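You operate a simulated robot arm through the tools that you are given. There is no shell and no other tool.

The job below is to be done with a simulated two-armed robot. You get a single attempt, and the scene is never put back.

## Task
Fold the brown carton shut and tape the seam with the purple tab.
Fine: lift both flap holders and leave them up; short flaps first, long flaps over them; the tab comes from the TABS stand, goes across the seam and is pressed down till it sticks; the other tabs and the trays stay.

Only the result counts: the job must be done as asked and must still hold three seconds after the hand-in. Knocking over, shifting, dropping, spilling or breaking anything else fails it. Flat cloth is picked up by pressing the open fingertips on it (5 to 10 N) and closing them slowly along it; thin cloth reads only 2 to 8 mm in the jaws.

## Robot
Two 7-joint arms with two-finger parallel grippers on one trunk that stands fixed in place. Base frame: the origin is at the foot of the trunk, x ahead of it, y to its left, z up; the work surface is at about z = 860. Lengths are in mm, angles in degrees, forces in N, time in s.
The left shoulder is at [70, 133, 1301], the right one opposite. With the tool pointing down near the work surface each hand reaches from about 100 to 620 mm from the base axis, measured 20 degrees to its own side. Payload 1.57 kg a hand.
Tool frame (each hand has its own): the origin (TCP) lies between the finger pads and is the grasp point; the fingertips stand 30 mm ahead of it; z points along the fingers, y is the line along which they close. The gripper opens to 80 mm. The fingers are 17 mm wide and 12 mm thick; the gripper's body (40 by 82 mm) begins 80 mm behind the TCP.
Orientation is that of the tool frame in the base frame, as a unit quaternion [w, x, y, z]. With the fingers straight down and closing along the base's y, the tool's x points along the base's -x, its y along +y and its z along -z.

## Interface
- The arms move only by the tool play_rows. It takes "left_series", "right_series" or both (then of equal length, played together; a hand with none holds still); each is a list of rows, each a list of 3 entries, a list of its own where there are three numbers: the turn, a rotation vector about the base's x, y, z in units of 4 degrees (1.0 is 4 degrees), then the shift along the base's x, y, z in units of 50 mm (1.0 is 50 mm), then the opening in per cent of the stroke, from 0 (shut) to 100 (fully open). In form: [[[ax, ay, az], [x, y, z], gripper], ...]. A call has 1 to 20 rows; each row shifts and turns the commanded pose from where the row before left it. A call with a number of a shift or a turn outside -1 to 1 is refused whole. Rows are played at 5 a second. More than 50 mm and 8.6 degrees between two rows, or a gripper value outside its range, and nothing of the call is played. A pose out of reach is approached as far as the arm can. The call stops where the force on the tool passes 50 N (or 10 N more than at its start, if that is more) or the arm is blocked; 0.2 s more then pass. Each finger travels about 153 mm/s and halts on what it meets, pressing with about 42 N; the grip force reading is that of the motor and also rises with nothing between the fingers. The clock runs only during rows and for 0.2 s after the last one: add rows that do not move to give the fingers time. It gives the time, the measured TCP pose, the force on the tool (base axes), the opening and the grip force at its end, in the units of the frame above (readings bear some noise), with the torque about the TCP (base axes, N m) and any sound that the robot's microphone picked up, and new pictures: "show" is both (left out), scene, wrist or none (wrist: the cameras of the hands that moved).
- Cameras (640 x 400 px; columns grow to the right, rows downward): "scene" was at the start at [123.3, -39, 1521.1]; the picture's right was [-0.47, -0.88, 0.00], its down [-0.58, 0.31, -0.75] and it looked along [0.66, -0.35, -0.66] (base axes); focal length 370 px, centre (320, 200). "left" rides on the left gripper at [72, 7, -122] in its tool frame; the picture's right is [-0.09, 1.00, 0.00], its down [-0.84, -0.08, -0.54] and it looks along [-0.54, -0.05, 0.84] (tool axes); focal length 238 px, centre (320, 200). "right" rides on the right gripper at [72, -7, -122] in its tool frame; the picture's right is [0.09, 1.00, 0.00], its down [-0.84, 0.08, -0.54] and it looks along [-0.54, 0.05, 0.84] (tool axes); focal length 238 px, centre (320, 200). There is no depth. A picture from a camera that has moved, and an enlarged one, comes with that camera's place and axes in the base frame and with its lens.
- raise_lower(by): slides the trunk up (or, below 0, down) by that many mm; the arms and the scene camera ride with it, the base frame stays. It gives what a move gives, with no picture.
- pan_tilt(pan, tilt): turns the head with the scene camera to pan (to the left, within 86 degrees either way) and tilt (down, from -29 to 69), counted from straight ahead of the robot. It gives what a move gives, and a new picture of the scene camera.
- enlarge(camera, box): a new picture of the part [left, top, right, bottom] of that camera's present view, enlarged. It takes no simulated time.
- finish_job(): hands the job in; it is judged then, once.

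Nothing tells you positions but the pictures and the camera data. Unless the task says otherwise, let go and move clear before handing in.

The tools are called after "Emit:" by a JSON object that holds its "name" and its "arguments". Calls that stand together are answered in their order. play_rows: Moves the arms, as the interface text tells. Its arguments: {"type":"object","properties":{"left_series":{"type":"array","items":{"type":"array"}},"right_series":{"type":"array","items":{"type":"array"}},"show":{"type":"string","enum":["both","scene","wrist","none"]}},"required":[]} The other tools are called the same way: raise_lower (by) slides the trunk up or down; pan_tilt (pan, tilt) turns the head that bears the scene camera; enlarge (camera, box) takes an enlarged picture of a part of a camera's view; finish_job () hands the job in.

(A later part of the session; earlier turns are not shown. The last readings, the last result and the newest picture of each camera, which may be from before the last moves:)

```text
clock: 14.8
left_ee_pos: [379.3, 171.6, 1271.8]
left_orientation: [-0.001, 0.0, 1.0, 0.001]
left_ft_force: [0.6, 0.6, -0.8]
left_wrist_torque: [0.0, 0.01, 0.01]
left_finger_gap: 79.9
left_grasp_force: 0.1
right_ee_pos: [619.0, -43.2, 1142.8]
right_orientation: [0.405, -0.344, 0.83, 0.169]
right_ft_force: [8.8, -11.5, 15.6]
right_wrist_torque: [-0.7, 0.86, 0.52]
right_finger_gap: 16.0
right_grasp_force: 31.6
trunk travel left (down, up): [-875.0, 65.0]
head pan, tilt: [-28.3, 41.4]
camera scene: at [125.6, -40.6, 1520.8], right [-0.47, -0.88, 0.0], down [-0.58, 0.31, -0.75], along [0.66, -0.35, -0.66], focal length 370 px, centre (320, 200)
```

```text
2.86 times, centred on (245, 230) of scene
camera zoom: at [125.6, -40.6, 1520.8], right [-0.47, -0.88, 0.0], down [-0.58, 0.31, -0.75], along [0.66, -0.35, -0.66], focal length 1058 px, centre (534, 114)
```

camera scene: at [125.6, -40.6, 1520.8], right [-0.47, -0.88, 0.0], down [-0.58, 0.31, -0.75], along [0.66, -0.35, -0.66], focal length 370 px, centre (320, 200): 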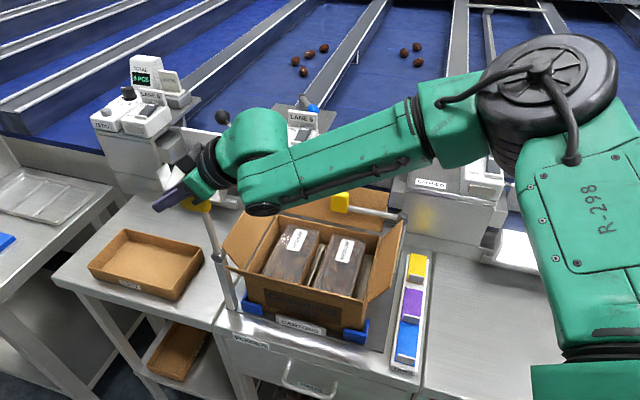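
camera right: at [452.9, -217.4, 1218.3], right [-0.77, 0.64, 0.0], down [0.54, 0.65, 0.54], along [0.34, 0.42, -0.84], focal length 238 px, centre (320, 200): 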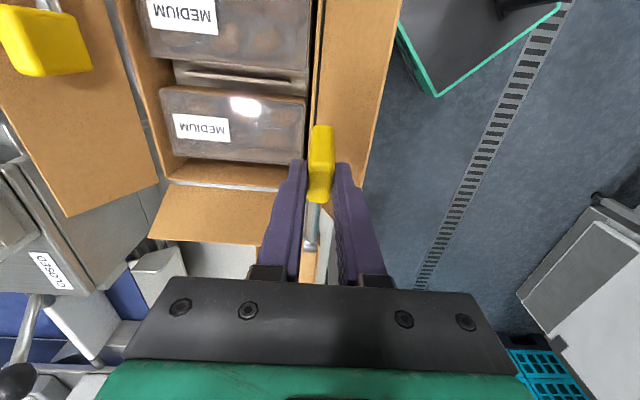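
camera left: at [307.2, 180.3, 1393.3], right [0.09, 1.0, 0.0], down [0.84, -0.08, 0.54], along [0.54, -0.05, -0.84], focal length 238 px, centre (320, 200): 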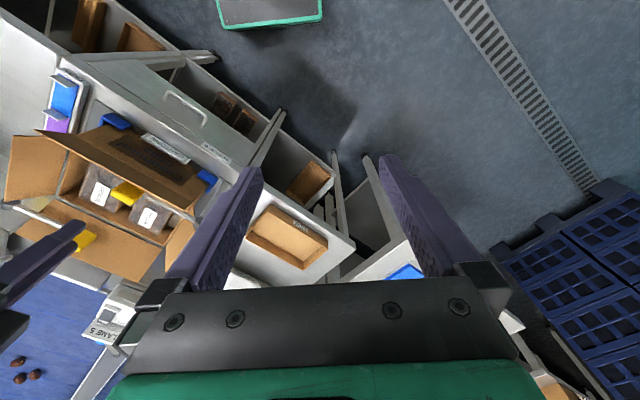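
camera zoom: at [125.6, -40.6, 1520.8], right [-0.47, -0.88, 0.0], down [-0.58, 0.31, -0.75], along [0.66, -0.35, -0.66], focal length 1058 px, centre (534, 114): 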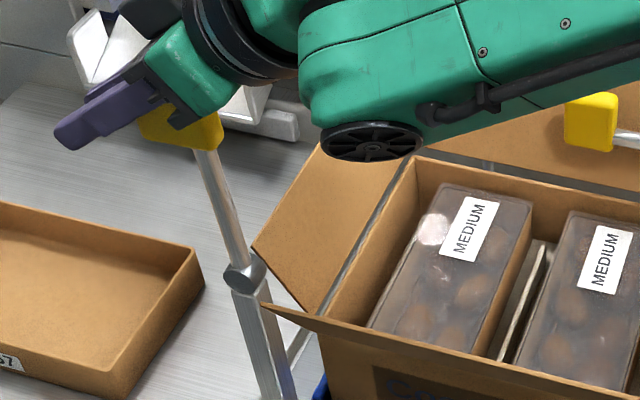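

The rod is at about 90°. I'm nudging it slightly more and opening the fingers to see whether it stays up.

Emit:
{"name": "play_rows", "arguments": {"right_series": [[[0, 0, 0], [0.1, 0.1, -0.04], 0], [[0, 0, 0], [0, 0, 0], 10], [[0, 0, 0], [0, 0, 0], 25], [[0, 0, 0], [0, 0, 0], 38], [[0, 0, 0], [0, 0, 0], 38]], "show": "scene"}}

Emit:
{"name": "enlarge", "arguments": {"camera": "scene", "box": [175, 160, 315, 300]}}

```text
clock: 16.0
left_ee_pos: [377.0, 172.8, 1271.6]
left_orientation: [-0.001, -0.001, 1.0, 0.001]
left_ft_force: [0.2, -0.5, -0.4]
left_wrist_torque: [-0.01, 0.02, -0.01]
left_finger_gap: 80.0
left_grasp_force: 0.0
right_ee_pos: [621.3, -36.7, 1141.5]
right_orientation: [0.405, -0.345, 0.83, 0.168]
right_ft_force: [-0.2, 0.0, 0.3]
right_wrist_torque: [0.02, -0.01, -0.01]
right_finger_gap: 30.4
right_grasp_force: 0.1
trunk travel left (down, up): [-875.0, 65.0]
head pan, tilt: [-28.3, 41.4]
camera scene: at [123.9, -39.0, 1521.0], right [-0.47, -0.88, 0.0], down [-0.58, 0.31, -0.75], along [0.66, -0.35, -0.66], focal length 370 px, centre (320, 200)
```

scene: 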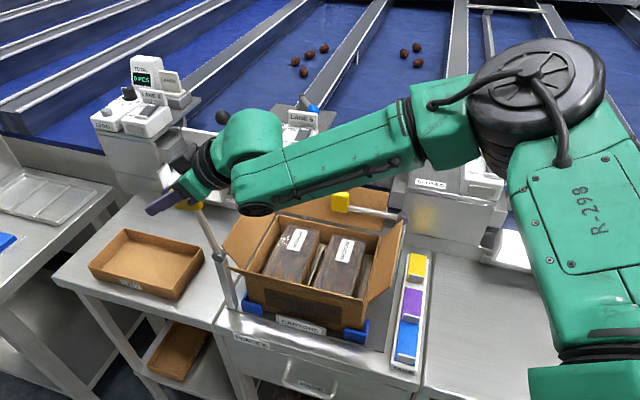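

```text
2.86 times, centred on (245, 230) of scene
camera zoom: at [123.9, -39.0, 1521.0], right [-0.47, -0.88, 0.0], down [-0.58, 0.31, -0.75], along [0.66, -0.35, -0.66], focal length 1058 px, centre (534, 114)
```

zoom: 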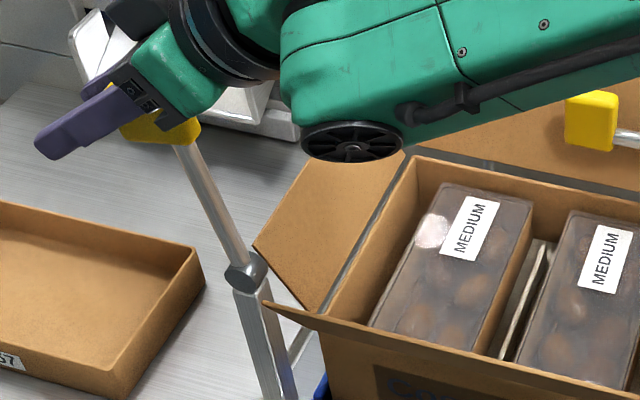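

The front holder now leans just past vertical on its own, with no load on the hand. I'm backing the hand straight out along the fingers.

Emit:
{"name": "play_rows", "arguments": {"right_series": [[[0, 0, 0], [-0.27, -0.27, 0.32], 45], [[0, 0, 0], [-0.27, -0.27, 0.32], 45], [[0, 0, 0], [-0.27, -0.27, 0.32], 45], [[0, 0, 0], [-0.27, -0.27, 0.32], 45], [[-0.707, 0.707, 0], [-0.3, -0.3, 0.3], 45], [[-0.707, 0.707, 0], [-0.3, -0.3, 0.3], 45]], "show": "scene"}}

Emit:
{"name": "enlarge", "arguments": {"camera": "scene", "box": [175, 160, 315, 300]}}

```text
clock: 17.4
left_ee_pos: [375.2, 172.7, 1271.5]
left_orientation: [0.0, -0.001, 1.0, 0.0]
left_ft_force: [-0.6, 0.6, 0.5]
left_wrist_torque: [-0.03, -0.02, 0.0]
left_finger_gap: 80.0
left_grasp_force: 0.1
right_ee_pos: [538.0, -119.1, 1235.3]
right_orientation: [0.345, -0.355, 0.857, 0.143]
right_ft_force: [1.0, 0.2, 0.1]
right_wrist_torque: [-0.03, 0.02, -0.01]
right_finger_gap: 36.0
right_grasp_force: 0.0
trunk travel left (down, up): [-875.0, 65.0]
head pan, tilt: [-28.3, 41.4]
camera scene: at [122.5, -38.7, 1521.2], right [-0.47, -0.88, 0.0], down [-0.58, 0.31, -0.75], along [0.66, -0.35, -0.66], focal length 370 px, centre (320, 200)
```

scene: 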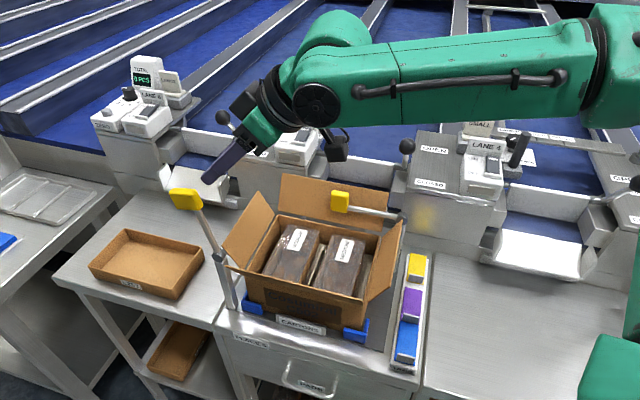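

```text
2.86 times, centred on (245, 230) of scene
camera zoom: at [122.5, -38.7, 1521.2], right [-0.47, -0.88, 0.0], down [-0.58, 0.31, -0.75], along [0.66, -0.35, -0.66], focal length 1058 px, centre (534, 114)
```

zoom: 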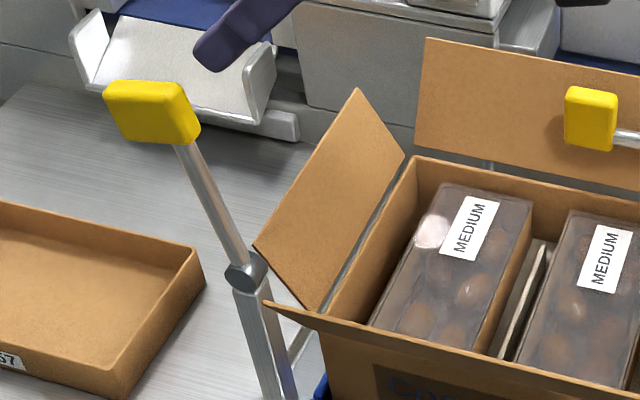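

The front holder stands past vertical by itself. Next I'm levelling the right hand and then leaning it the other way, with the closed fingers pointing away from the robot, to hook under the rear holder's rod.

Emit:
{"name": "play_rows", "arguments": {"right_series": [[[-0.97, 0.97, 0], [-0.108, -0.412, 0.1], 30], [[-0.97, 0.97, 0], [-0.108, -0.412, 0.05], 10], [[-0.97, 0.97, 0], [-0.108, -0.412, 0.038], 0], [[-0.97, 0.97, 0], [-0.108, -0.412, 0.038], 0], [[-0.97, 0.97, 0], [-0.108, -0.412, 0.038], 0], [[-0.97, 0.97, 0], [-0.108, -0.412, 0.038], 0], [[-0.97, 0.97, 0], [-0.108, -0.412, 0], 0], [[-0.97, 0.97, 0], [-0.108, -0.412, 0], 0], [[-1, -1, 0], [0, 0, -0.3], 0], [[-1, -1, 0], [0, 0, -0.3], 0], [[-1, -1, 0], [0, 0, -0.3], 0], [[-1, -1, 0], [0, 0, -0.3], 0], [[-1, -1, 0], [0, 0, -0.3], 0], [[-1, -1, 0], [0, 0, -0.3], 0], [[-1, -1, 0], [0, 0, -0.3], 0], [[-1, -1, 0], [0, 0, -0.3], 0]], "show": "both"}}

```text
clock: 20.8
left_ee_pos: [376.9, 172.9, 1271.5]
left_orientation: [0.0, -0.001, 1.0, -0.001]
left_ft_force: [0.4, -0.2, -0.8]
left_wrist_torque: [0.01, -0.02, -0.02]
left_finger_gap: 79.8
left_grasp_force: 0.0
right_ee_pos: [495.8, -285.3, 1131.1]
right_orientation: [0.149, -0.354, 0.852, -0.355]
right_ft_force: [0.5, -0.5, 0.0]
right_wrist_torque: [0.04, 0.01, 0.01]
right_finger_gap: 0.2
right_grasp_force: 21.1
trunk travel left (down, up): [-875.0, 65.0]
head pan, tilt: [-28.3, 41.4]
camera scene: at [124.0, -38.7, 1521.1], right [-0.47, -0.88, 0.0], down [-0.58, 0.31, -0.75], along [0.66, -0.35, -0.66], focal length 370 px, centre (320, 200)
camera right: at [386.2, -276.8, 1220.2], right [-0.56, 0.43, -0.71], down [0.28, 0.9, 0.33], along [0.78, -0.01, -0.63], focal length 238 px, centre (320, 200)
```

scene: 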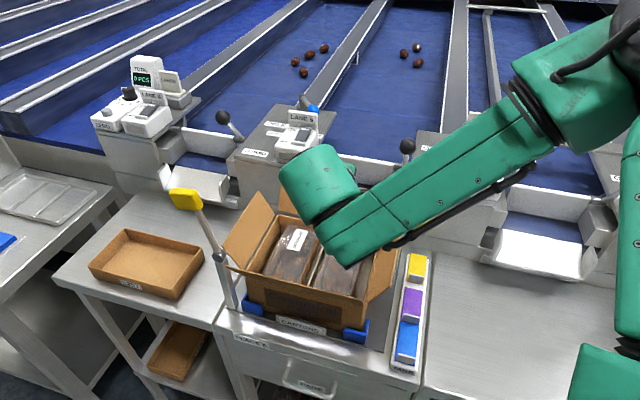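
right: 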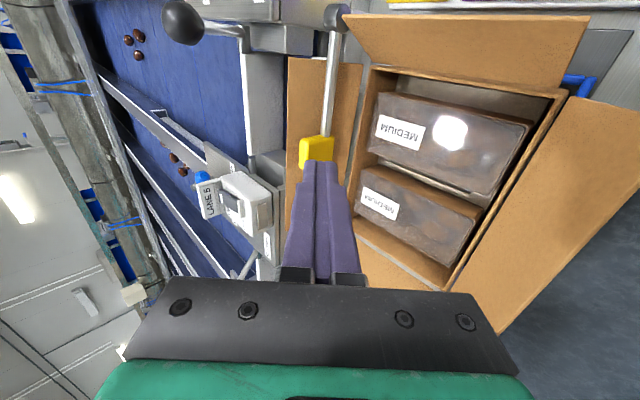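

From the wrist camera, the rear rod is at z ≈ 1022 and w ≈ 650, with the fingers lined up at u ≈ 149. I'm dropping the hand and sliding the fingertips forward under the rod.

Emit:
{"name": "play_rows", "arguments": {"right_series": [[[0, 0, 0], [0, 0, -0.47], 0], [[0, 0, 0], [0, 0, -0.47], 0], [[0, 0, 0], [0.255, -0.255, -0.36], 0], [[0, 0, 0], [0.255, -0.255, -0.36], 0], [[0, 0, 0], [0.255, -0.255, -0.36], 0], [[0, 0, 0], [0.2, -0.2, -0.28], 0], [[0, 0, 0], [0, 0, 0], 0]], "show": "both"}}

Emit:
{"name": "enlarge", "arguments": {"camera": "right", "box": [240, 20, 420, 220]}}

```text
clock: 22.4
left_ee_pos: [375.9, 173.6, 1270.4]
left_orientation: [0.0, -0.001, 1.0, 0.0]
left_ft_force: [-0.5, 0.2, 0.6]
left_wrist_torque: [-0.03, 0.03, 0.0]
left_finger_gap: 80.0
left_grasp_force: 0.0
right_ee_pos: [543.6, -333.2, 1017.4]
right_orientation: [0.148, -0.353, 0.852, -0.356]
right_ft_force: [0.5, -0.6, 0.3]
right_wrist_torque: [0.01, 0.03, 0.0]
right_finger_gap: 0.0
right_grasp_force: 21.3
trunk travel left (down, up): [-875.0, 65.0]
head pan, tilt: [-28.3, 41.4]
camera scene: at [123.0, -38.7, 1521.2], right [-0.47, -0.88, 0.0], down [-0.58, 0.31, -0.75], along [0.66, -0.35, -0.66], focal length 370 px, centre (320, 200)
camera right: at [434.8, -324.9, 1106.6], right [-0.56, 0.43, -0.71], down [0.28, 0.9, 0.33], along [0.78, -0.01, -0.63], focal length 238 px, centre (320, 200)
```

scene: 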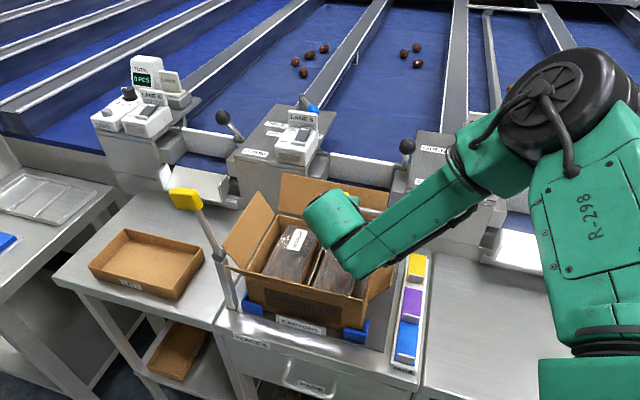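
right: 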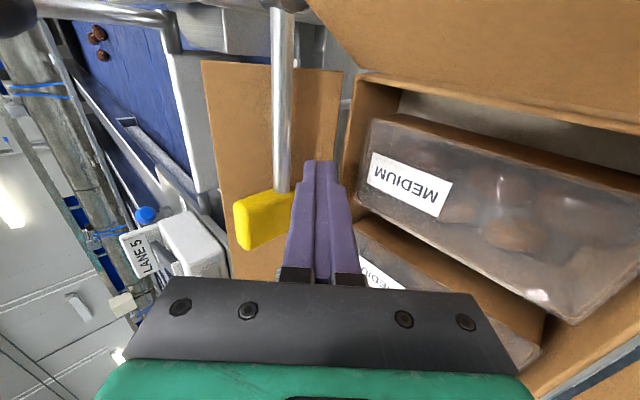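

```text
2.00 times, centred on (330, 120) of right
camera zoom: at [434.8, -324.9, 1106.6], right [-0.56, 0.43, -0.71], down [0.28, 0.9, 0.33], along [0.78, -0.01, -0.63], focal length 477 px, centre (300, 360)
```

zoom: 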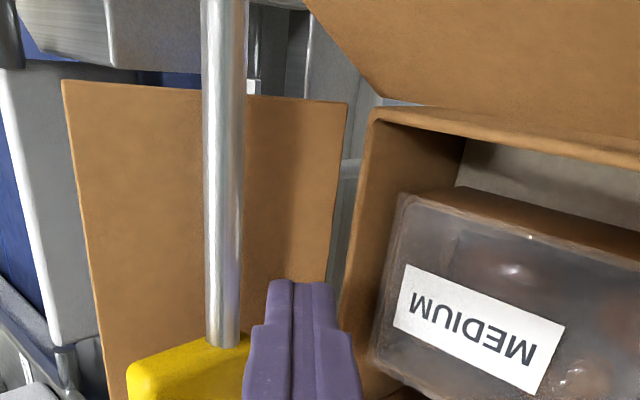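

The fingertips are just below the rod. I'm advancing another 10 mm to be well under it, then starting to lift.

Emit:
{"name": "play_rows", "arguments": {"right_series": [[[0, 0, 0], [0.14, -0.14, -0.1], 0], [[0, 0, 0], [0.0, 0.0, 0.1], 0], [[0, 0, 0], [0.019, 0.019, 0.25], 0], [[0, 0, 0], [0.019, 0.019, 0.25], 0], [[0, 0, 0], [-0.024, -0.024, 0.243], 0], [[0, 0, 0], [-0.024, -0.024, 0.243], 0]], "show": "both"}}

```text
clock: 23.8
left_ee_pos: [375.8, 171.6, 1272.0]
left_orientation: [0.0, 0.0, 1.0, -0.001]
left_ft_force: [-0.6, 0.9, 0.0]
left_wrist_torque: [-0.01, -0.04, -0.04]
left_finger_gap: 79.9
left_grasp_force: 0.1
right_ee_pos: [547.2, -341.0, 1065.7]
right_orientation: [0.148, -0.353, 0.853, -0.355]
right_ft_force: [-3.8, -1.1, -2.9]
right_wrist_torque: [0.06, 0.04, -0.01]
right_finger_gap: 0.0
right_grasp_force: 21.5
trunk travel left (down, up): [-875.0, 65.0]
head pan, tilt: [-28.3, 41.4]
camera scene: at [121.7, -40.1, 1521.2], right [-0.47, -0.88, 0.0], down [-0.58, 0.31, -0.75], along [0.66, -0.35, -0.66], focal length 370 px, centre (320, 200)
camera right: at [438.6, -333.9, 1155.3], right [-0.56, 0.43, -0.71], down [0.28, 0.9, 0.33], along [0.78, -0.01, -0.63], focal length 238 px, centre (320, 200)
```

scene: 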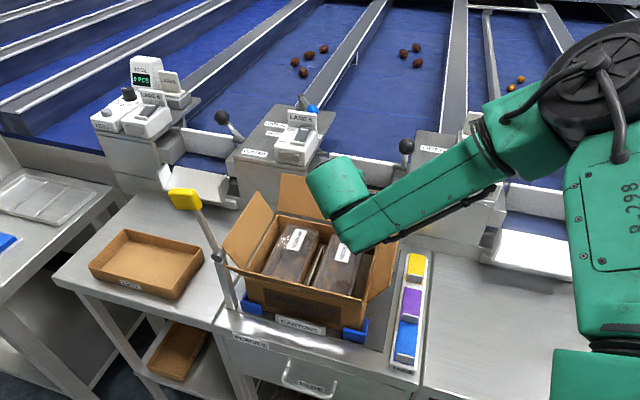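
right: 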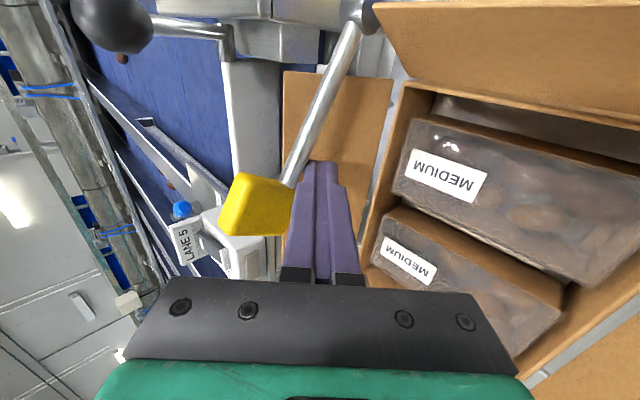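

The rear holder is rising on the fingers. I'm continuing along its arc.

Emit:
{"name": "play_rows", "arguments": {"right_series": [[[0, 0, 0], [-0.074, -0.074, 0.239], 0], [[0, 0, 0], [-0.074, -0.074, 0.239], 0], [[0, 0, 0], [-0.126, -0.126, 0.21], 0], [[0, 0, 0], [-0.126, -0.126, 0.21], 0], [[0, 0, 0], [-0.169, -0.169, 0.155], 0], [[0, 0, 0], [-0.169, -0.169, 0.155], 0]], "show": "both"}}

```text
clock: 25.2
left_ee_pos: [375.2, 172.3, 1272.3]
left_orientation: [0.001, -0.001, 1.0, 0.001]
left_ft_force: [-0.2, 0.5, -0.2]
left_wrist_torque: [0.0, 0.02, 0.01]
left_finger_gap: 80.0
left_grasp_force: 0.2
right_ee_pos: [510.1, -380.1, 1123.4]
right_orientation: [0.146, -0.354, 0.854, -0.352]
right_ft_force: [-15.9, 5.8, -25.9]
right_wrist_torque: [0.4, 0.27, -0.08]
right_finger_gap: 0.1
right_grasp_force: 21.5
trunk travel left (down, up): [-875.0, 65.0]
head pan, tilt: [-28.3, 41.4]
camera scene: at [121.4, -40.7, 1521.0], right [-0.47, -0.88, 0.0], down [-0.58, 0.31, -0.75], along [0.66, -0.35, -0.66], focal length 370 px, centre (320, 200)
camera right: at [401.8, -371.8, 1213.5], right [-0.57, 0.44, -0.7], down [0.28, 0.9, 0.33], along [0.77, -0.01, -0.63], focal length 238 px, centre (320, 200)
```

scene: 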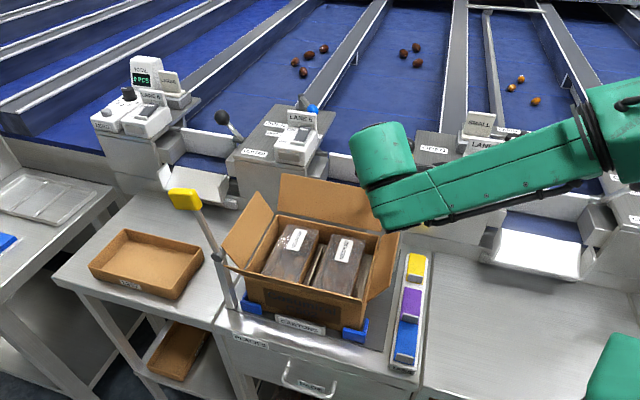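
right: 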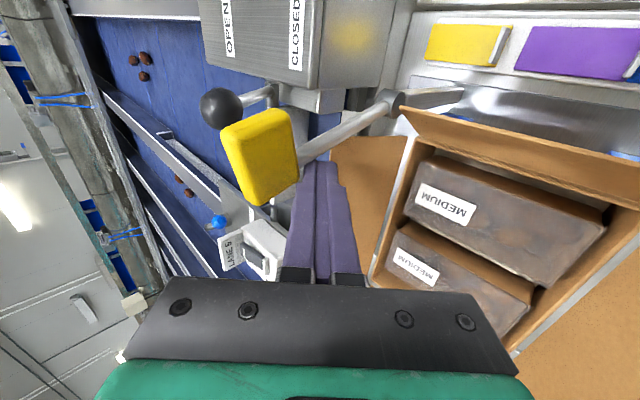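

The rod is at about 75°, and the force shows the fingers bearing up against the knob's shoulder. I'm dropping slightly, then pushing sideways to finish.

Emit:
{"name": "play_rows", "arguments": {"right_series": [[[0, 0, 0], [-0.05, -0.05, -0.16], 0], [[0, 0, 0], [-0.16, -0.16, -0.03], 0], [[0, 0, 0], [-0.16, -0.16, -0.02], 0], [[0, 0, 0], [-0.16, -0.16, 0.0], 0]], "show": "both"}}

```text
clock: 26.2
left_ee_pos: [375.4, 173.1, 1271.4]
left_orientation: [0.0, -0.001, 1.0, 0.0]
left_ft_force: [-1.5, 0.6, 0.0]
left_wrist_torque: [0.02, -0.02, -0.03]
left_finger_gap: 80.1
left_grasp_force: 0.0
right_ee_pos: [485.9, -404.2, 1115.8]
right_orientation: [0.149, -0.354, 0.852, -0.356]
right_ft_force: [0.9, 0.6, 0.9]
right_wrist_torque: [0.01, 0.02, -0.01]
right_finger_gap: 0.2
right_grasp_force: 21.7
trunk travel left (down, up): [-875.0, 65.0]
head pan, tilt: [-28.3, 41.4]
camera scene: at [121.9, -38.4, 1521.3], right [-0.47, -0.88, 0.0], down [-0.58, 0.31, -0.75], along [0.66, -0.35, -0.66], focal length 370 px, centre (320, 200)
camera right: at [376.8, -396.3, 1205.8], right [-0.56, 0.43, -0.71], down [0.28, 0.9, 0.33], along [0.78, -0.01, -0.62], focal length 238 px, centre (320, 200)
```

scene: 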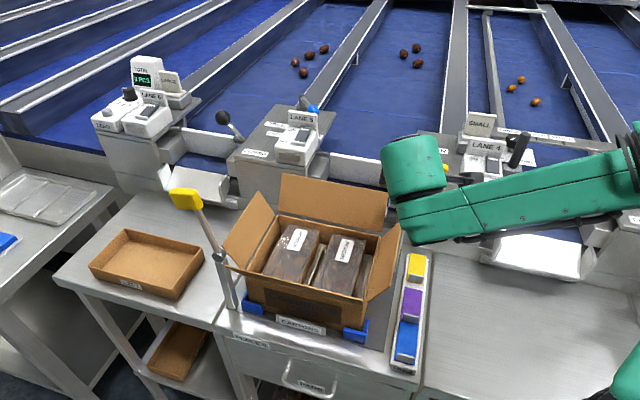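
right: 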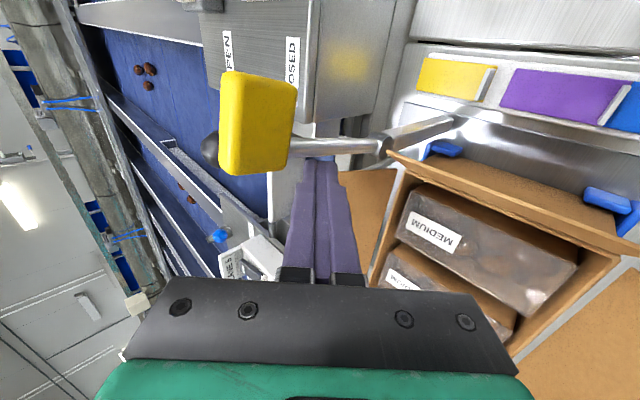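

The rear rod has passed vertical (about 100°) and the load is gone. I'm backing the hand away and looking at both holders.

Emit:
{"name": "play_rows", "arguments": {"right_series": [[[0, 0, 0], [0.2, 0.2, 0], 0], [[0, 0, 0], [-0.4, 0.4, 0.5], 0], [[0, 0, 0], [-0.4, 0.4, 0.5], 0], [[0, 0, 0], [-0.4, 0.4, 0.5], 0], [[1, 1, 0], [-0.4, -0.2, 0.5], 0], [[1, 1, 0], [-0.4, -0.6, 0.4], 0], [[1, 1, 0], [-0.4, -0.6, 0.4], 0], [[1, 1, 0], [-0.2, -0.6, 0.2], 0], [[1, 1, 0], [0, -0.6, 0], 0], [[1, 1, 0], [0, 0, 0], 0], [[1, 1, 0], [0, 0, 0], 0], [[1, 1, 0], [0, 0, 0], 0]], "show": "both"}}

Emit:
{"name": "enlarge", "arguments": {"camera": "scene", "box": [160, 140, 460, 340]}}

```text
clock: 28.8
left_ee_pos: [376.6, 173.2, 1269.6]
left_orientation: [0.0, -0.001, 1.0, 0.0]
left_ft_force: [-0.5, -0.5, 0.0]
left_wrist_torque: [-0.02, 0.01, -0.03]
left_finger_gap: 79.9
left_grasp_force: 0.0
right_ee_pos: [377.7, -453.2, 1255.3]
right_orientation: [0.001, -0.384, 0.923, 0.002]
right_ft_force: [-0.7, 0.4, 0.0]
right_wrist_torque: [0.02, -0.01, -0.02]
right_finger_gap: 0.3
right_grasp_force: 21.6
right hand out of reach, approached as far as the arm can: row 5
trunk travel left (down, up): [-875.0, 65.0]
head pan, tilt: [-28.3, 41.4]
camera scene: at [123.8, -39.2, 1521.0], right [-0.47, -0.88, 0.0], down [-0.58, 0.31, -0.75], along [0.66, -0.35, -0.66], focal length 370 px, centre (320, 200)
camera right: at [331.1, -508.1, 1376.5], right [-0.77, 0.64, 0.0], down [0.54, 0.64, 0.54], along [0.35, 0.42, -0.84], focal length 238 px, centre (320, 200)
```

scene: 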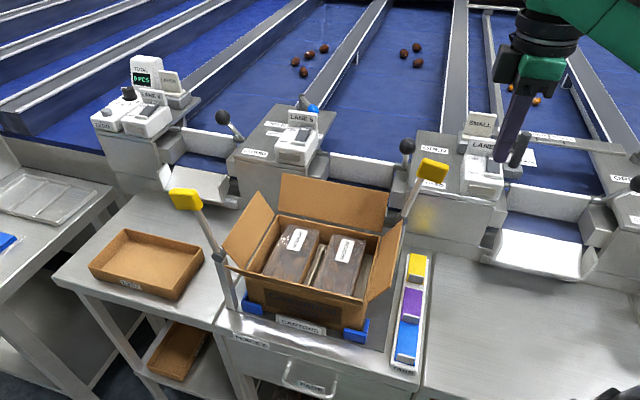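
right: 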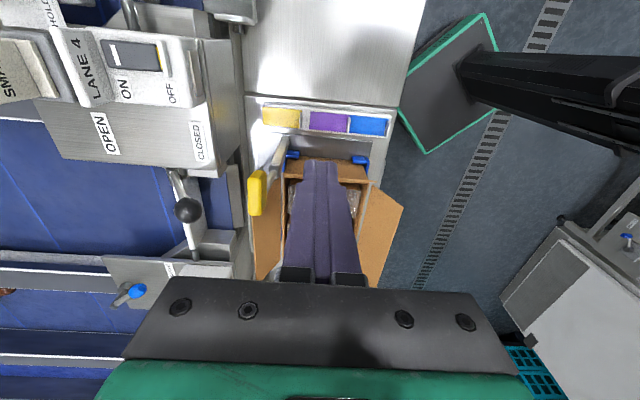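

```text
2.00 times, centred on (310, 240) of scene
camera zoom: at [123.8, -39.2, 1521.0], right [-0.47, -0.88, 0.0], down [-0.58, 0.31, -0.75], along [0.66, -0.35, -0.66], focal length 740 px, centre (340, 120)
```

zoom: 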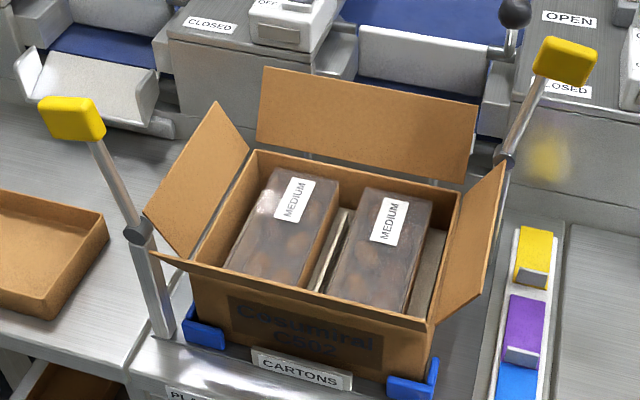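

Both holders are up and staying there. Now for the short flaps: I'm bringing the right hand's closed fingers outside the right short flap.

Emit:
{"name": "play_rows", "arguments": {"right_series": [[[0, 0, 0], [0.113, 0.273, -0.74], 0], [[0, 0, 0], [0.113, 0.273, -0.74], 0], [[0, 0, 0], [0.113, 0.273, -0.74], 0], [[0, 0, 0], [0.113, 0.273, -0.74], 0], [[0, 0, 0], [0.113, 0.273, -0.74], 0], [[0, 0, 0], [0, 0, -0.4], 0], [[0, 0, 0], [0, 0, -0.38], 0], [[0, 0, 0], [0, 0, 0], 0]], "show": "both"}}

Emit:
{"name": "enlarge", "arguments": {"camera": "scene", "box": [250, 140, 450, 340]}}

```text
clock: 30.6
left_ee_pos: [377.7, 172.7, 1269.9]
left_orientation: [0.0, -0.002, 1.0, 0.0]
left_ft_force: [-0.1, 0.6, -0.4]
left_wrist_torque: [-0.02, -0.01, 0.01]
left_finger_gap: 79.9
left_grasp_force: 0.1
right_ee_pos: [407.1, -381.7, 1031.8]
right_orientation: [0.001, -0.384, 0.923, 0.0]
right_ft_force: [0.1, 0.0, 0.1]
right_wrist_torque: [0.0, 0.02, -0.02]
right_finger_gap: 0.0
right_grasp_force: 20.9
trunk travel left (down, up): [-875.0, 65.0]
head pan, tilt: [-28.3, 41.4]
camera scene: at [123.6, -38.6, 1521.1], right [-0.47, -0.88, 0.0], down [-0.58, 0.31, -0.75], along [0.66, -0.35, -0.66], focal length 370 px, centre (320, 200)
camera right: at [360.6, -437.2, 1153.2], right [-0.77, 0.64, 0.0], down [0.54, 0.65, 0.54], along [0.35, 0.42, -0.84], focal length 238 px, centre (320, 200)
```

scene: 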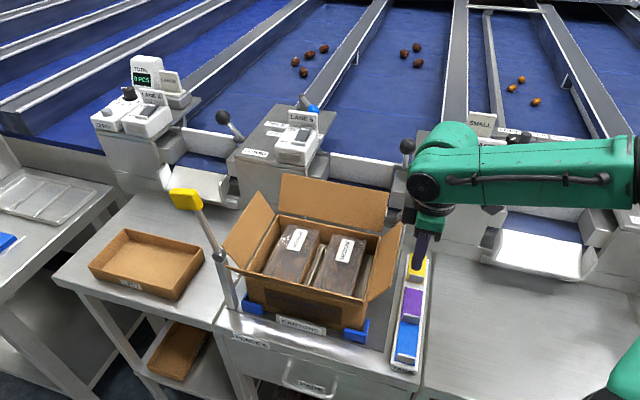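
right: 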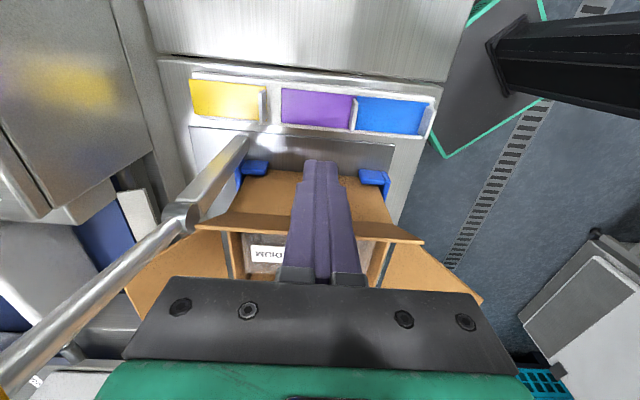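

```text
2.00 times, centred on (350, 240) of scene
camera zoom: at [123.6, -38.6, 1521.1], right [-0.47, -0.88, 0.0], down [-0.58, 0.31, -0.75], along [0.66, -0.35, -0.66], focal length 740 px, centre (260, 120)
```

zoom: 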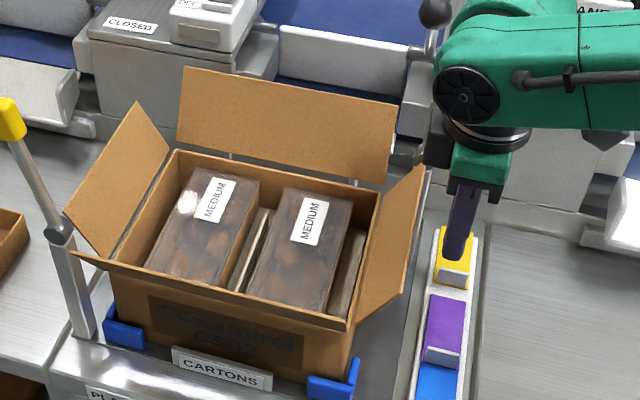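

The fingers are outside the right short flap. I'm pushing it inward and past vertical while watching the force.

Emit:
{"name": "play_rows", "arguments": {"right_series": [[[0, 0, 0], [0.157, 0.157, 0.02], 0], [[0, 0, 0], [0.157, 0.157, 0.02], 0], [[0, 0, 0], [0.157, 0.157, 0.02], 0], [[0, 0, 0], [0.157, 0.157, 0.02], 0], [[0, 0, 0], [0.157, 0.157, 0.02], 0], [[0, 0, 0], [0.157, 0.157, 0.02], 0], [[0, 0, 0], [0.177, 0.177, -0.05], 0], [[0, 0, 0], [0.177, 0.177, -0.05], 0]], "show": "both"}}

Emit:
{"name": "enlarge", "arguments": {"camera": "scene", "box": [250, 140, 450, 340]}}

```text
clock: 32.4
left_ee_pos: [378.1, 174.3, 1271.4]
left_orientation: [0.0, -0.001, 1.0, 0.0]
left_ft_force: [-0.4, 0.4, 0.1]
left_wrist_torque: [-0.01, 0.01, -0.02]
left_finger_gap: 80.0
left_grasp_force: 0.1
right_ee_pos: [471.1, -319.3, 1032.9]
right_orientation: [0.0, -0.383, 0.924, -0.001]
right_ft_force: [0.0, 0.3, 0.3]
right_wrist_torque: [0.0, -0.02, -0.03]
right_finger_gap: 0.0
right_grasp_force: 21.3
trunk travel left (down, up): [-875.0, 65.0]
head pan, tilt: [-28.3, 41.4]
camera scene: at [124.2, -38.4, 1521.0], right [-0.47, -0.88, 0.0], down [-0.58, 0.31, -0.75], along [0.66, -0.35, -0.66], focal length 370 px, centre (320, 200)
camera right: at [424.3, -374.5, 1153.5], right [-0.77, 0.64, 0.0], down [0.54, 0.65, 0.54], along [0.35, 0.42, -0.84], focal length 238 px, centre (320, 200)
```

scene: 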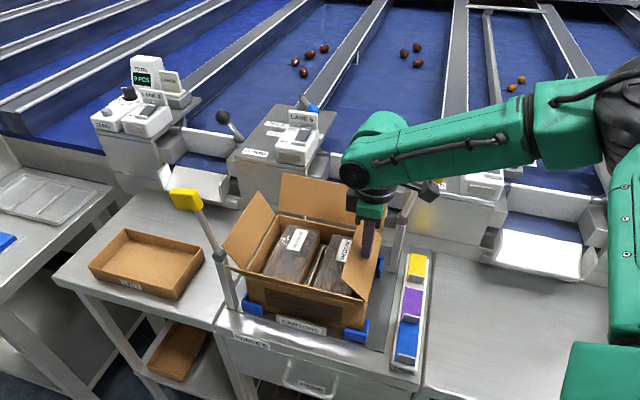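
right: 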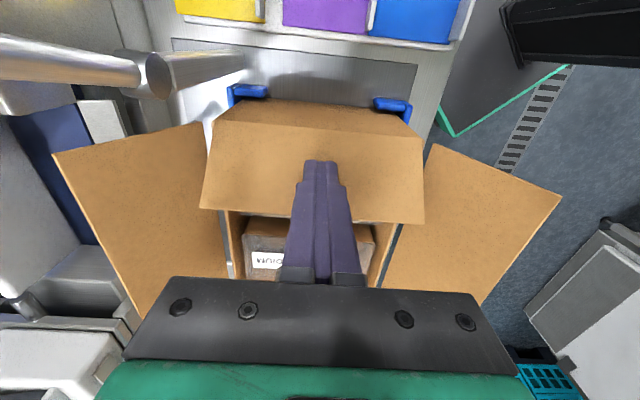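

```text
2.00 times, centred on (350, 240) of scene
camera zoom: at [124.2, -38.4, 1521.0], right [-0.47, -0.88, 0.0], down [-0.58, 0.31, -0.75], along [0.66, -0.35, -0.66], focal length 740 px, centre (260, 120)
```

zoom: 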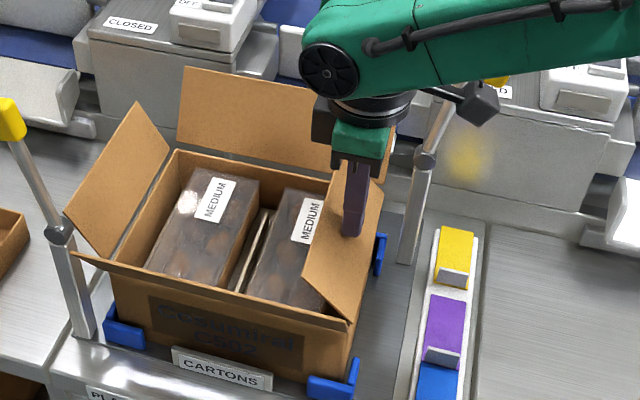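

The flap moves with almost no resistance. I'm continuing over and down to horizontal.

Emit:
{"name": "play_rows", "arguments": {"right_series": [[[0, 0, 0], [0.127, 0.127, -0.16], 0], [[0, 0, 0], [0.127, 0.127, -0.18], 0], [[0, 0, 0], [0.06, 0.06, -0.18], 0], [[0, 0, 0], [0.042, 0.042, -0.19], 0], [[0, 0, 0], [0.02, 0.02, -0.1], 0], [[0, 0, 0], [0, 0, 0], 0]], "show": "both"}}

Emit:
{"name": "enlarge", "arguments": {"camera": "scene", "box": [250, 140, 450, 340]}}

```text
clock: 33.6
left_ee_pos: [367.9, 173.2, 1274.2]
left_orientation: [0.003, 0.0, 1.0, -0.001]
left_ft_force: [0.3, 0.1, -0.1]
left_wrist_torque: [-0.03, -0.02, 0.0]
left_finger_gap: 79.9
left_grasp_force: 0.1
right_ee_pos: [486.3, -303.7, 1002.9]
right_orientation: [0.007, -0.383, 0.924, -0.007]
right_ft_force: [-14.5, -8.6, 29.2]
right_wrist_torque: [-0.38, 0.6, 0.03]
right_finger_gap: 0.0
right_grasp_force: 21.8
trunk travel left (down, up): [-875.0, 65.0]
head pan, tilt: [-28.3, 41.4]
stopped in row 6 (right hand): the force on the tool passed its limit at 55 N (the readings are from after the stop); the commanded pose is now the measured one
camera scene: at [112.5, -37.2, 1522.3], right [-0.47, -0.88, 0.0], down [-0.58, 0.31, -0.75], along [0.67, -0.36, -0.66], focal length 370 px, centre (320, 200)
camera right: at [437.4, -356.7, 1123.1], right [-0.77, 0.64, -0.02], down [0.53, 0.65, 0.55], along [0.36, 0.41, -0.84], focal length 238 px, centre (320, 200)
```

scene: 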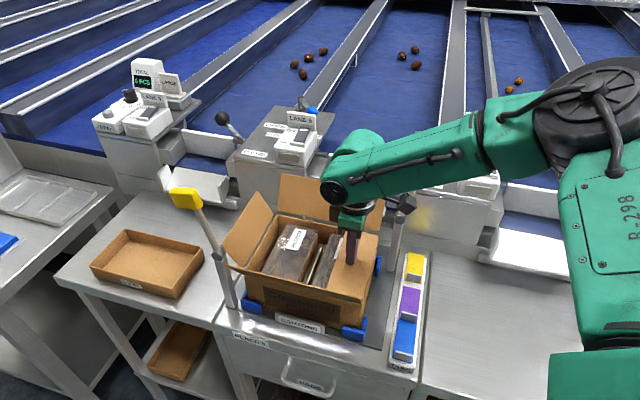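
right: 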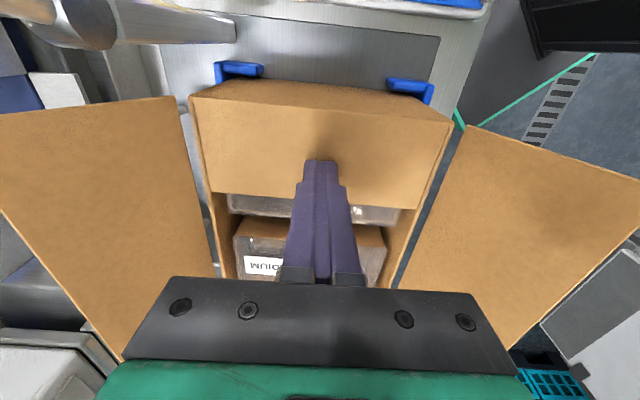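

```text
2.00 times, centred on (350, 240) of scene
camera zoom: at [112.5, -37.2, 1522.3], right [-0.47, -0.88, 0.0], down [-0.58, 0.31, -0.75], along [0.67, -0.36, -0.66], focal length 740 px, centre (260, 120)
```

zoom: 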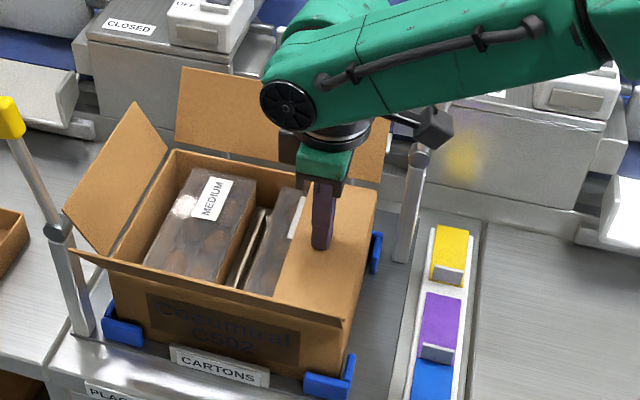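

The flap hit its horizontal stop at a fingertip height of about z = 973. I'm lifting the fingers to see whether it stays down.

Emit:
{"name": "play_rows", "arguments": {"right_series": [[[0, 0, 0], [0, 0, 0.2], 0], [[0, 0, 0], [0, 0, 0.2], 0], [[0, 0, 0], [0, 0, 0.4], 0], [[0, 0, 0], [0, 0, 0.6], 0], [[0, 0, 0], [0, 0, 0.6], 0]], "show": "both"}}

Emit:
{"name": "enlarge", "arguments": {"camera": "scene", "box": [250, 140, 450, 340]}}

```text
clock: 34.8
left_ee_pos: [376.5, 174.2, 1271.3]
left_orientation: [0.0, -0.001, 1.0, 0.0]
left_ft_force: [0.0, -1.1, 0.7]
left_wrist_torque: [0.03, 0.0, 0.02]
left_finger_gap: 79.7
left_grasp_force: 0.0
right_ee_pos: [494.3, -303.2, 1097.1]
right_orientation: [0.005, -0.383, 0.924, -0.004]
right_ft_force: [-0.6, -0.8, -0.2]
right_wrist_torque: [0.04, 0.01, 0.0]
right_finger_gap: 0.0
right_grasp_force: 21.9
trunk travel left (down, up): [-875.0, 65.0]
head pan, tilt: [-28.3, 41.4]
camera scene: at [122.8, -38.3, 1521.1], right [-0.47, -0.88, 0.0], down [-0.58, 0.31, -0.75], along [0.66, -0.35, -0.66], focal length 370 px, centre (320, 200)
camera right: at [445.9, -356.5, 1217.7], right [-0.77, 0.64, -0.01], down [0.53, 0.65, 0.55], along [0.36, 0.41, -0.84], focal length 238 px, centre (320, 200)
```

scene: 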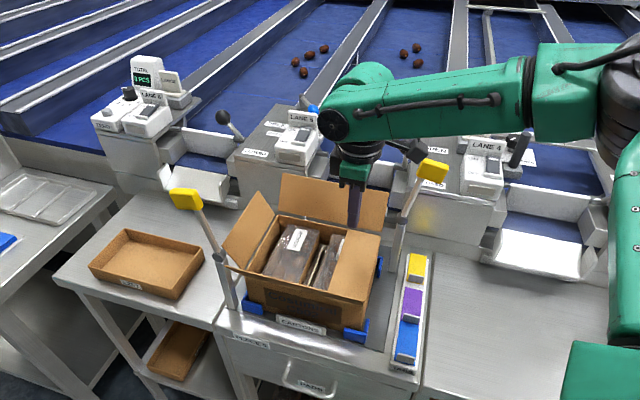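
right: 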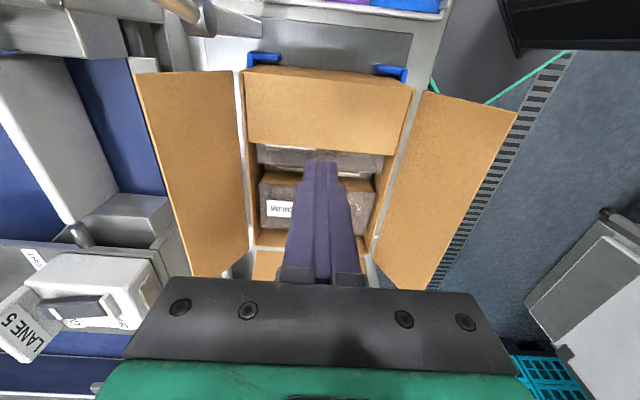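

```text
2.00 times, centred on (350, 240) of scene
camera zoom: at [122.8, -38.3, 1521.1], right [-0.47, -0.88, 0.0], down [-0.58, 0.31, -0.75], along [0.66, -0.35, -0.66], focal length 740 px, centre (260, 120)
```

zoom: 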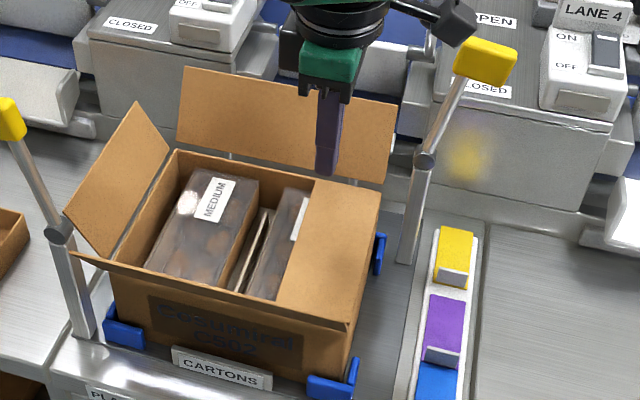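

The right short flap stays down unaided. For the left one I'm going over with the hand leaned outward, so that the closed fingers reach behind it.

Emit:
{"name": "play_rows", "arguments": {"right_series": [[[0, 0, 0], [0, 0, 0.6], 0], [[-0.259, -0.966, 0], [0.433, 0.335, 0.05], 0], [[-0.259, -0.966, 0], [0.433, 0.335, 0.05], 0], [[-0.259, -0.966, 0], [0.433, 0.335, 0.05], 0], [[-0.259, -0.966, 0], [0.433, 0.335, 0.05], 0], [[-0.259, -0.966, 0], [0.433, 0.335, 0], 0], [[-0.259, -0.966, 0], [0.433, 0.335, 0], 0], [[-0.259, -0.966, 0], [0.433, 0.335, 0], 0], [[-0.259, -0.966, 0], [0.433, 0.335, 0], 0], [[-0.259, -0.966, 0], [0.433, 0.335, 0], 0], [[0, 0, 0], [0, 0, 0], 0]], "show": "both"}}

Emit:
{"name": "enlarge", "arguments": {"camera": "scene", "box": [160, 140, 360, 320]}}

```text
clock: 37.2
left_ee_pos: [376.2, 172.4, 1270.9]
left_orientation: [0.0, 0.0, 1.0, 0.001]
left_ft_force: [0.1, -0.5, -0.2]
left_wrist_torque: [-0.01, -0.01, 0.01]
left_finger_gap: 79.8
left_grasp_force: 0.1
right_ee_pos: [640.8, -180.9, 1149.6]
right_orientation: [0.251, -0.364, 0.876, -0.191]
right_ft_force: [0.7, 0.5, 0.6]
right_wrist_torque: [0.02, 0.0, 0.01]
right_finger_gap: 0.2
right_grasp_force: 21.9
right hand out of reach, approached as far as the arm can: row 8, 9, 10
trunk travel left (down, up): [-875.0, 65.0]
head pan, tilt: [-28.3, 41.4]
camera scene: at [123.4, -38.9, 1521.1], right [-0.47, -0.88, 0.0], down [-0.58, 0.31, -0.75], along [0.66, -0.35, -0.66], focal length 370 px, centre (320, 200)
camera right: at [529.0, -218.2, 1228.6], right [-0.6, 0.59, -0.54], down [0.15, 0.75, 0.65], along [0.79, 0.3, -0.54], focal length 238 px, centre (320, 200)
```

scene: 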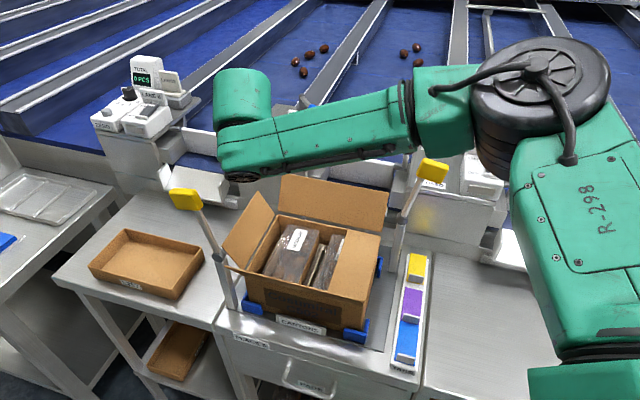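
right: 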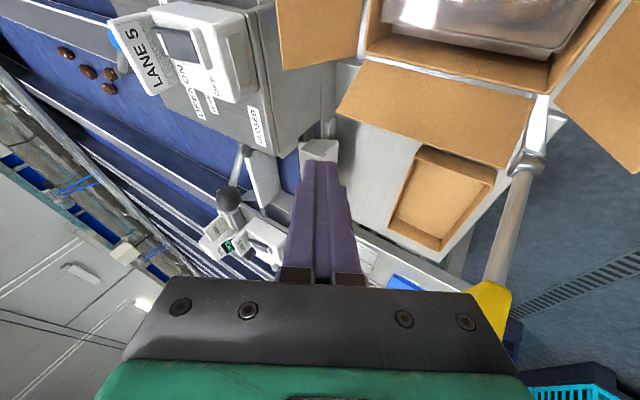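

```text
2.22 times, centred on (260, 230) of scene
camera zoom: at [123.4, -38.9, 1521.1], right [-0.47, -0.88, 0.0], down [-0.58, 0.31, -0.75], along [0.66, -0.35, -0.66], focal length 823 px, centre (453, 133)
```

zoom: 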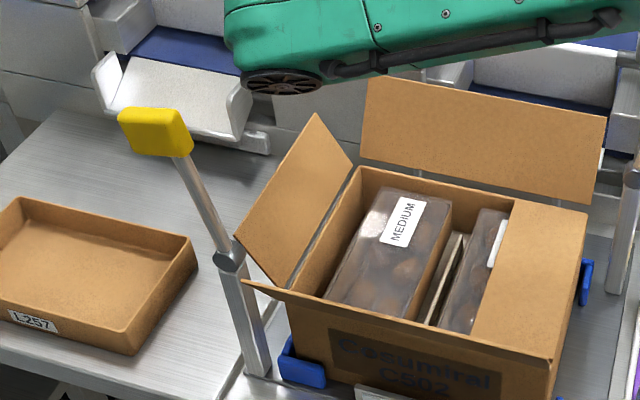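

The arm runs out of reach there at this height. Raising the trunk 65 mm should bring the shoulder up to suit these higher poses.

Emit:
{"name": "raise_lower", "arguments": {"by": 65}}

Emit:
{"name": "pan_tilt", "arguments": {"pan": -26, "tilt": 44}}

```text
clock: 38.3
left_ee_pos: [378.5, 172.7, 1336.4]
left_orientation: [0.0, -0.001, 1.0, 0.0]
left_ft_force: [0.1, -0.1, 0.3]
left_wrist_torque: [0.01, -0.01, -0.04]
left_finger_gap: 80.2
left_grasp_force: 0.1
right_ee_pos: [639.5, -179.5, 1214.7]
right_orientation: [0.25, -0.364, 0.876, -0.192]
right_ft_force: [0.0, -0.4, 0.4]
right_wrist_torque: [-0.03, 0.01, -0.03]
right_finger_gap: 0.0
right_grasp_force: 20.9
trunk travel left (down, up): [-940.0, 0.0]
head pan, tilt: [-28.3, 41.4]
```

```text
clock: 38.9
left_ee_pos: [377.0, 173.4, 1336.4]
left_orientation: [0.0, 0.0, 1.0, 0.0]
left_ft_force: [-0.7, -0.1, -0.6]
left_wrist_torque: [-0.03, 0.0, 0.01]
left_finger_gap: 80.0
left_grasp_force: 0.1
right_ee_pos: [639.0, -181.6, 1214.5]
right_orientation: [0.25, -0.365, 0.876, -0.191]
right_ft_force: [0.8, -0.3, -0.1]
right_wrist_torque: [0.01, -0.01, 0.0]
right_finger_gap: 0.1
right_grasp_force: 21.5
trunk travel left (down, up): [-940.0, 0.0]
head pan, tilt: [-26.0, 44.0]
camera scene: at [123.2, -35.0, 1582.4], right [-0.44, -0.9, 0.0], down [-0.62, 0.3, -0.72], along [0.65, -0.32, -0.69], focal length 370 px, centre (320, 200)
```

scene: 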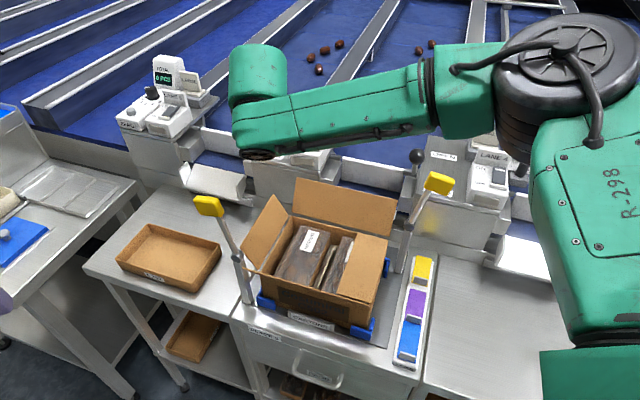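

I'm playing one idle row to see where the commanded pose stands after the trunk move.

Emit:
{"name": "play_rows", "arguments": {"right_series": [[[0, 0, 0], [0, 0, -0.2], 0], [[0, 0, 0], [0, 0, -0.2], 0]], "show": "none"}}

```text
clock: 39.5
left_ee_pos: [376.5, 172.9, 1335.5]
left_orientation: [0.0, 0.0, 1.0, -0.001]
left_ft_force: [0.0, -0.2, 0.1]
left_wrist_torque: [0.0, -0.01, -0.01]
left_finger_gap: 79.9
left_grasp_force: 0.0
right_ee_pos: [637.7, -182.9, 1195.1]
right_orientation: [0.253, -0.364, 0.876, -0.191]
right_ft_force: [-0.5, 0.8, 0.2]
right_wrist_torque: [0.0, 0.04, 0.0]
right_finger_gap: 0.0
right_grasp_force: 21.4
right hand out of reach, approached as far as the arm can: row 2
trunk travel left (down, up): [-940.0, 0.0]
head pan, tilt: [-26.0, 44.0]
```

The measured limits fit a wrist that must stay within about 465 mm of the shoulder, so a lower trunk suits this reach better. I'm raising the right hand clear of the flaps before lowering the trunk.

Emit:
{"name": "play_rows", "arguments": {"right_series": [[[0, 0, 0], [-0.5, 0, 0.5], 0], [[0, 0, 0], [-0.5, 0, 0.5], 0], [[0, 0, 0], [-0.5, 0, 0.5], 0], [[0, 0, 0], [-0.2, 0, 0.6], 0]], "show": "none"}}

Emit:
{"name": "raise_lower", "arguments": {"by": -200}}

```text
clock: 40.5
left_ee_pos: [375.7, 173.6, 1337.0]
left_orientation: [0.0, -0.001, 1.0, 0.0]
left_ft_force: [-1.2, -0.5, 0.7]
left_wrist_torque: [0.03, 0.0, -0.02]
left_finger_gap: 80.2
left_grasp_force: 0.0
right_ee_pos: [549.4, -182.5, 1301.3]
right_orientation: [0.251, -0.364, 0.876, -0.191]
right_ft_force: [0.1, -0.3, -1.0]
right_wrist_torque: [-0.01, 0.0, -0.02]
right_finger_gap: 0.3
right_grasp_force: 21.0
trunk travel left (down, up): [-940.0, 0.0]
head pan, tilt: [-26.0, 44.0]
```

```text
clock: 42.7
left_ee_pos: [376.4, 173.0, 1136.7]
left_orientation: [0.0, 0.0, 1.0, 0.0]
left_ft_force: [0.2, 0.3, 0.3]
left_wrist_torque: [0.02, -0.03, -0.05]
left_finger_gap: 80.0
left_grasp_force: 0.0
right_ee_pos: [550.0, -183.5, 1100.4]
right_orientation: [0.252, -0.364, 0.876, -0.191]
right_ft_force: [0.1, -0.8, -0.3]
right_wrist_torque: [0.05, -0.01, 0.01]
right_finger_gap: 0.2
right_grasp_force: 20.8
trunk travel left (down, up): [-740.0, 200.0]
head pan, tilt: [-26.0, 44.0]
```

Now turning the hand further outward and moving over the left flap, still above it.

Emit:
{"name": "play_rows", "arguments": {"right_series": [[[0.362, -0.871, 0.431], [0.2, 0.1, 0.1], 0], [[0.362, -0.871, 0.431], [0.3, 0.15, 0.05], 0], [[0.362, -0.871, 0.431], [0.35, 0.167, 0.05], 0], [[0.362, -0.871, 0.431], [0.4, 0.19, 0.05], 0], [[0, 0, 0], [0.43, 0.2, 0], 0], [[0, 0, 0], [0.45, 0.19, 0], 0], [[0, 0, 0], [0, 0, 0], 0]], "show": "both"}}

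```text
clock: 44.3
left_ee_pos: [376.5, 172.4, 1136.7]
left_orientation: [0.0, 0.0, 1.0, 0.0]
left_ft_force: [0.7, -0.7, -0.6]
left_wrist_torque: [-0.02, -0.01, -0.03]
left_finger_gap: 80.1
left_grasp_force: 0.1
right_ee_pos: [655.2, -135.5, 1114.1]
right_orientation: [0.385, -0.377, 0.824, -0.174]
right_ft_force: [1.0, -0.7, 0.1]
right_wrist_torque: [0.02, -0.02, 0.01]
right_finger_gap: 0.0
right_grasp_force: 21.1
trunk travel left (down, up): [-740.0, 200.0]
head pan, tilt: [-26.0, 44.0]
camera scene: at [122.2, -35.2, 1382.5], right [-0.44, -0.9, 0.0], down [-0.62, 0.3, -0.72], along [0.65, -0.32, -0.69], focal length 370 px, centre (320, 200)
camera right: at [535.8, -192.9, 1159.3], right [-0.52, 0.58, -0.62], down [-0.1, 0.68, 0.72], along [0.85, 0.44, -0.3], focal length 238 px, centre (320, 200)
```

scene: 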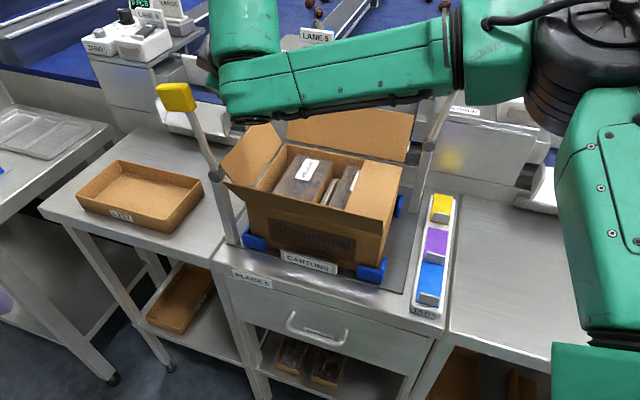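
right: 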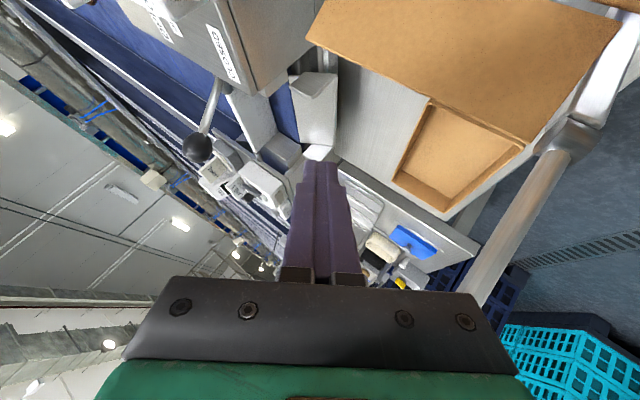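

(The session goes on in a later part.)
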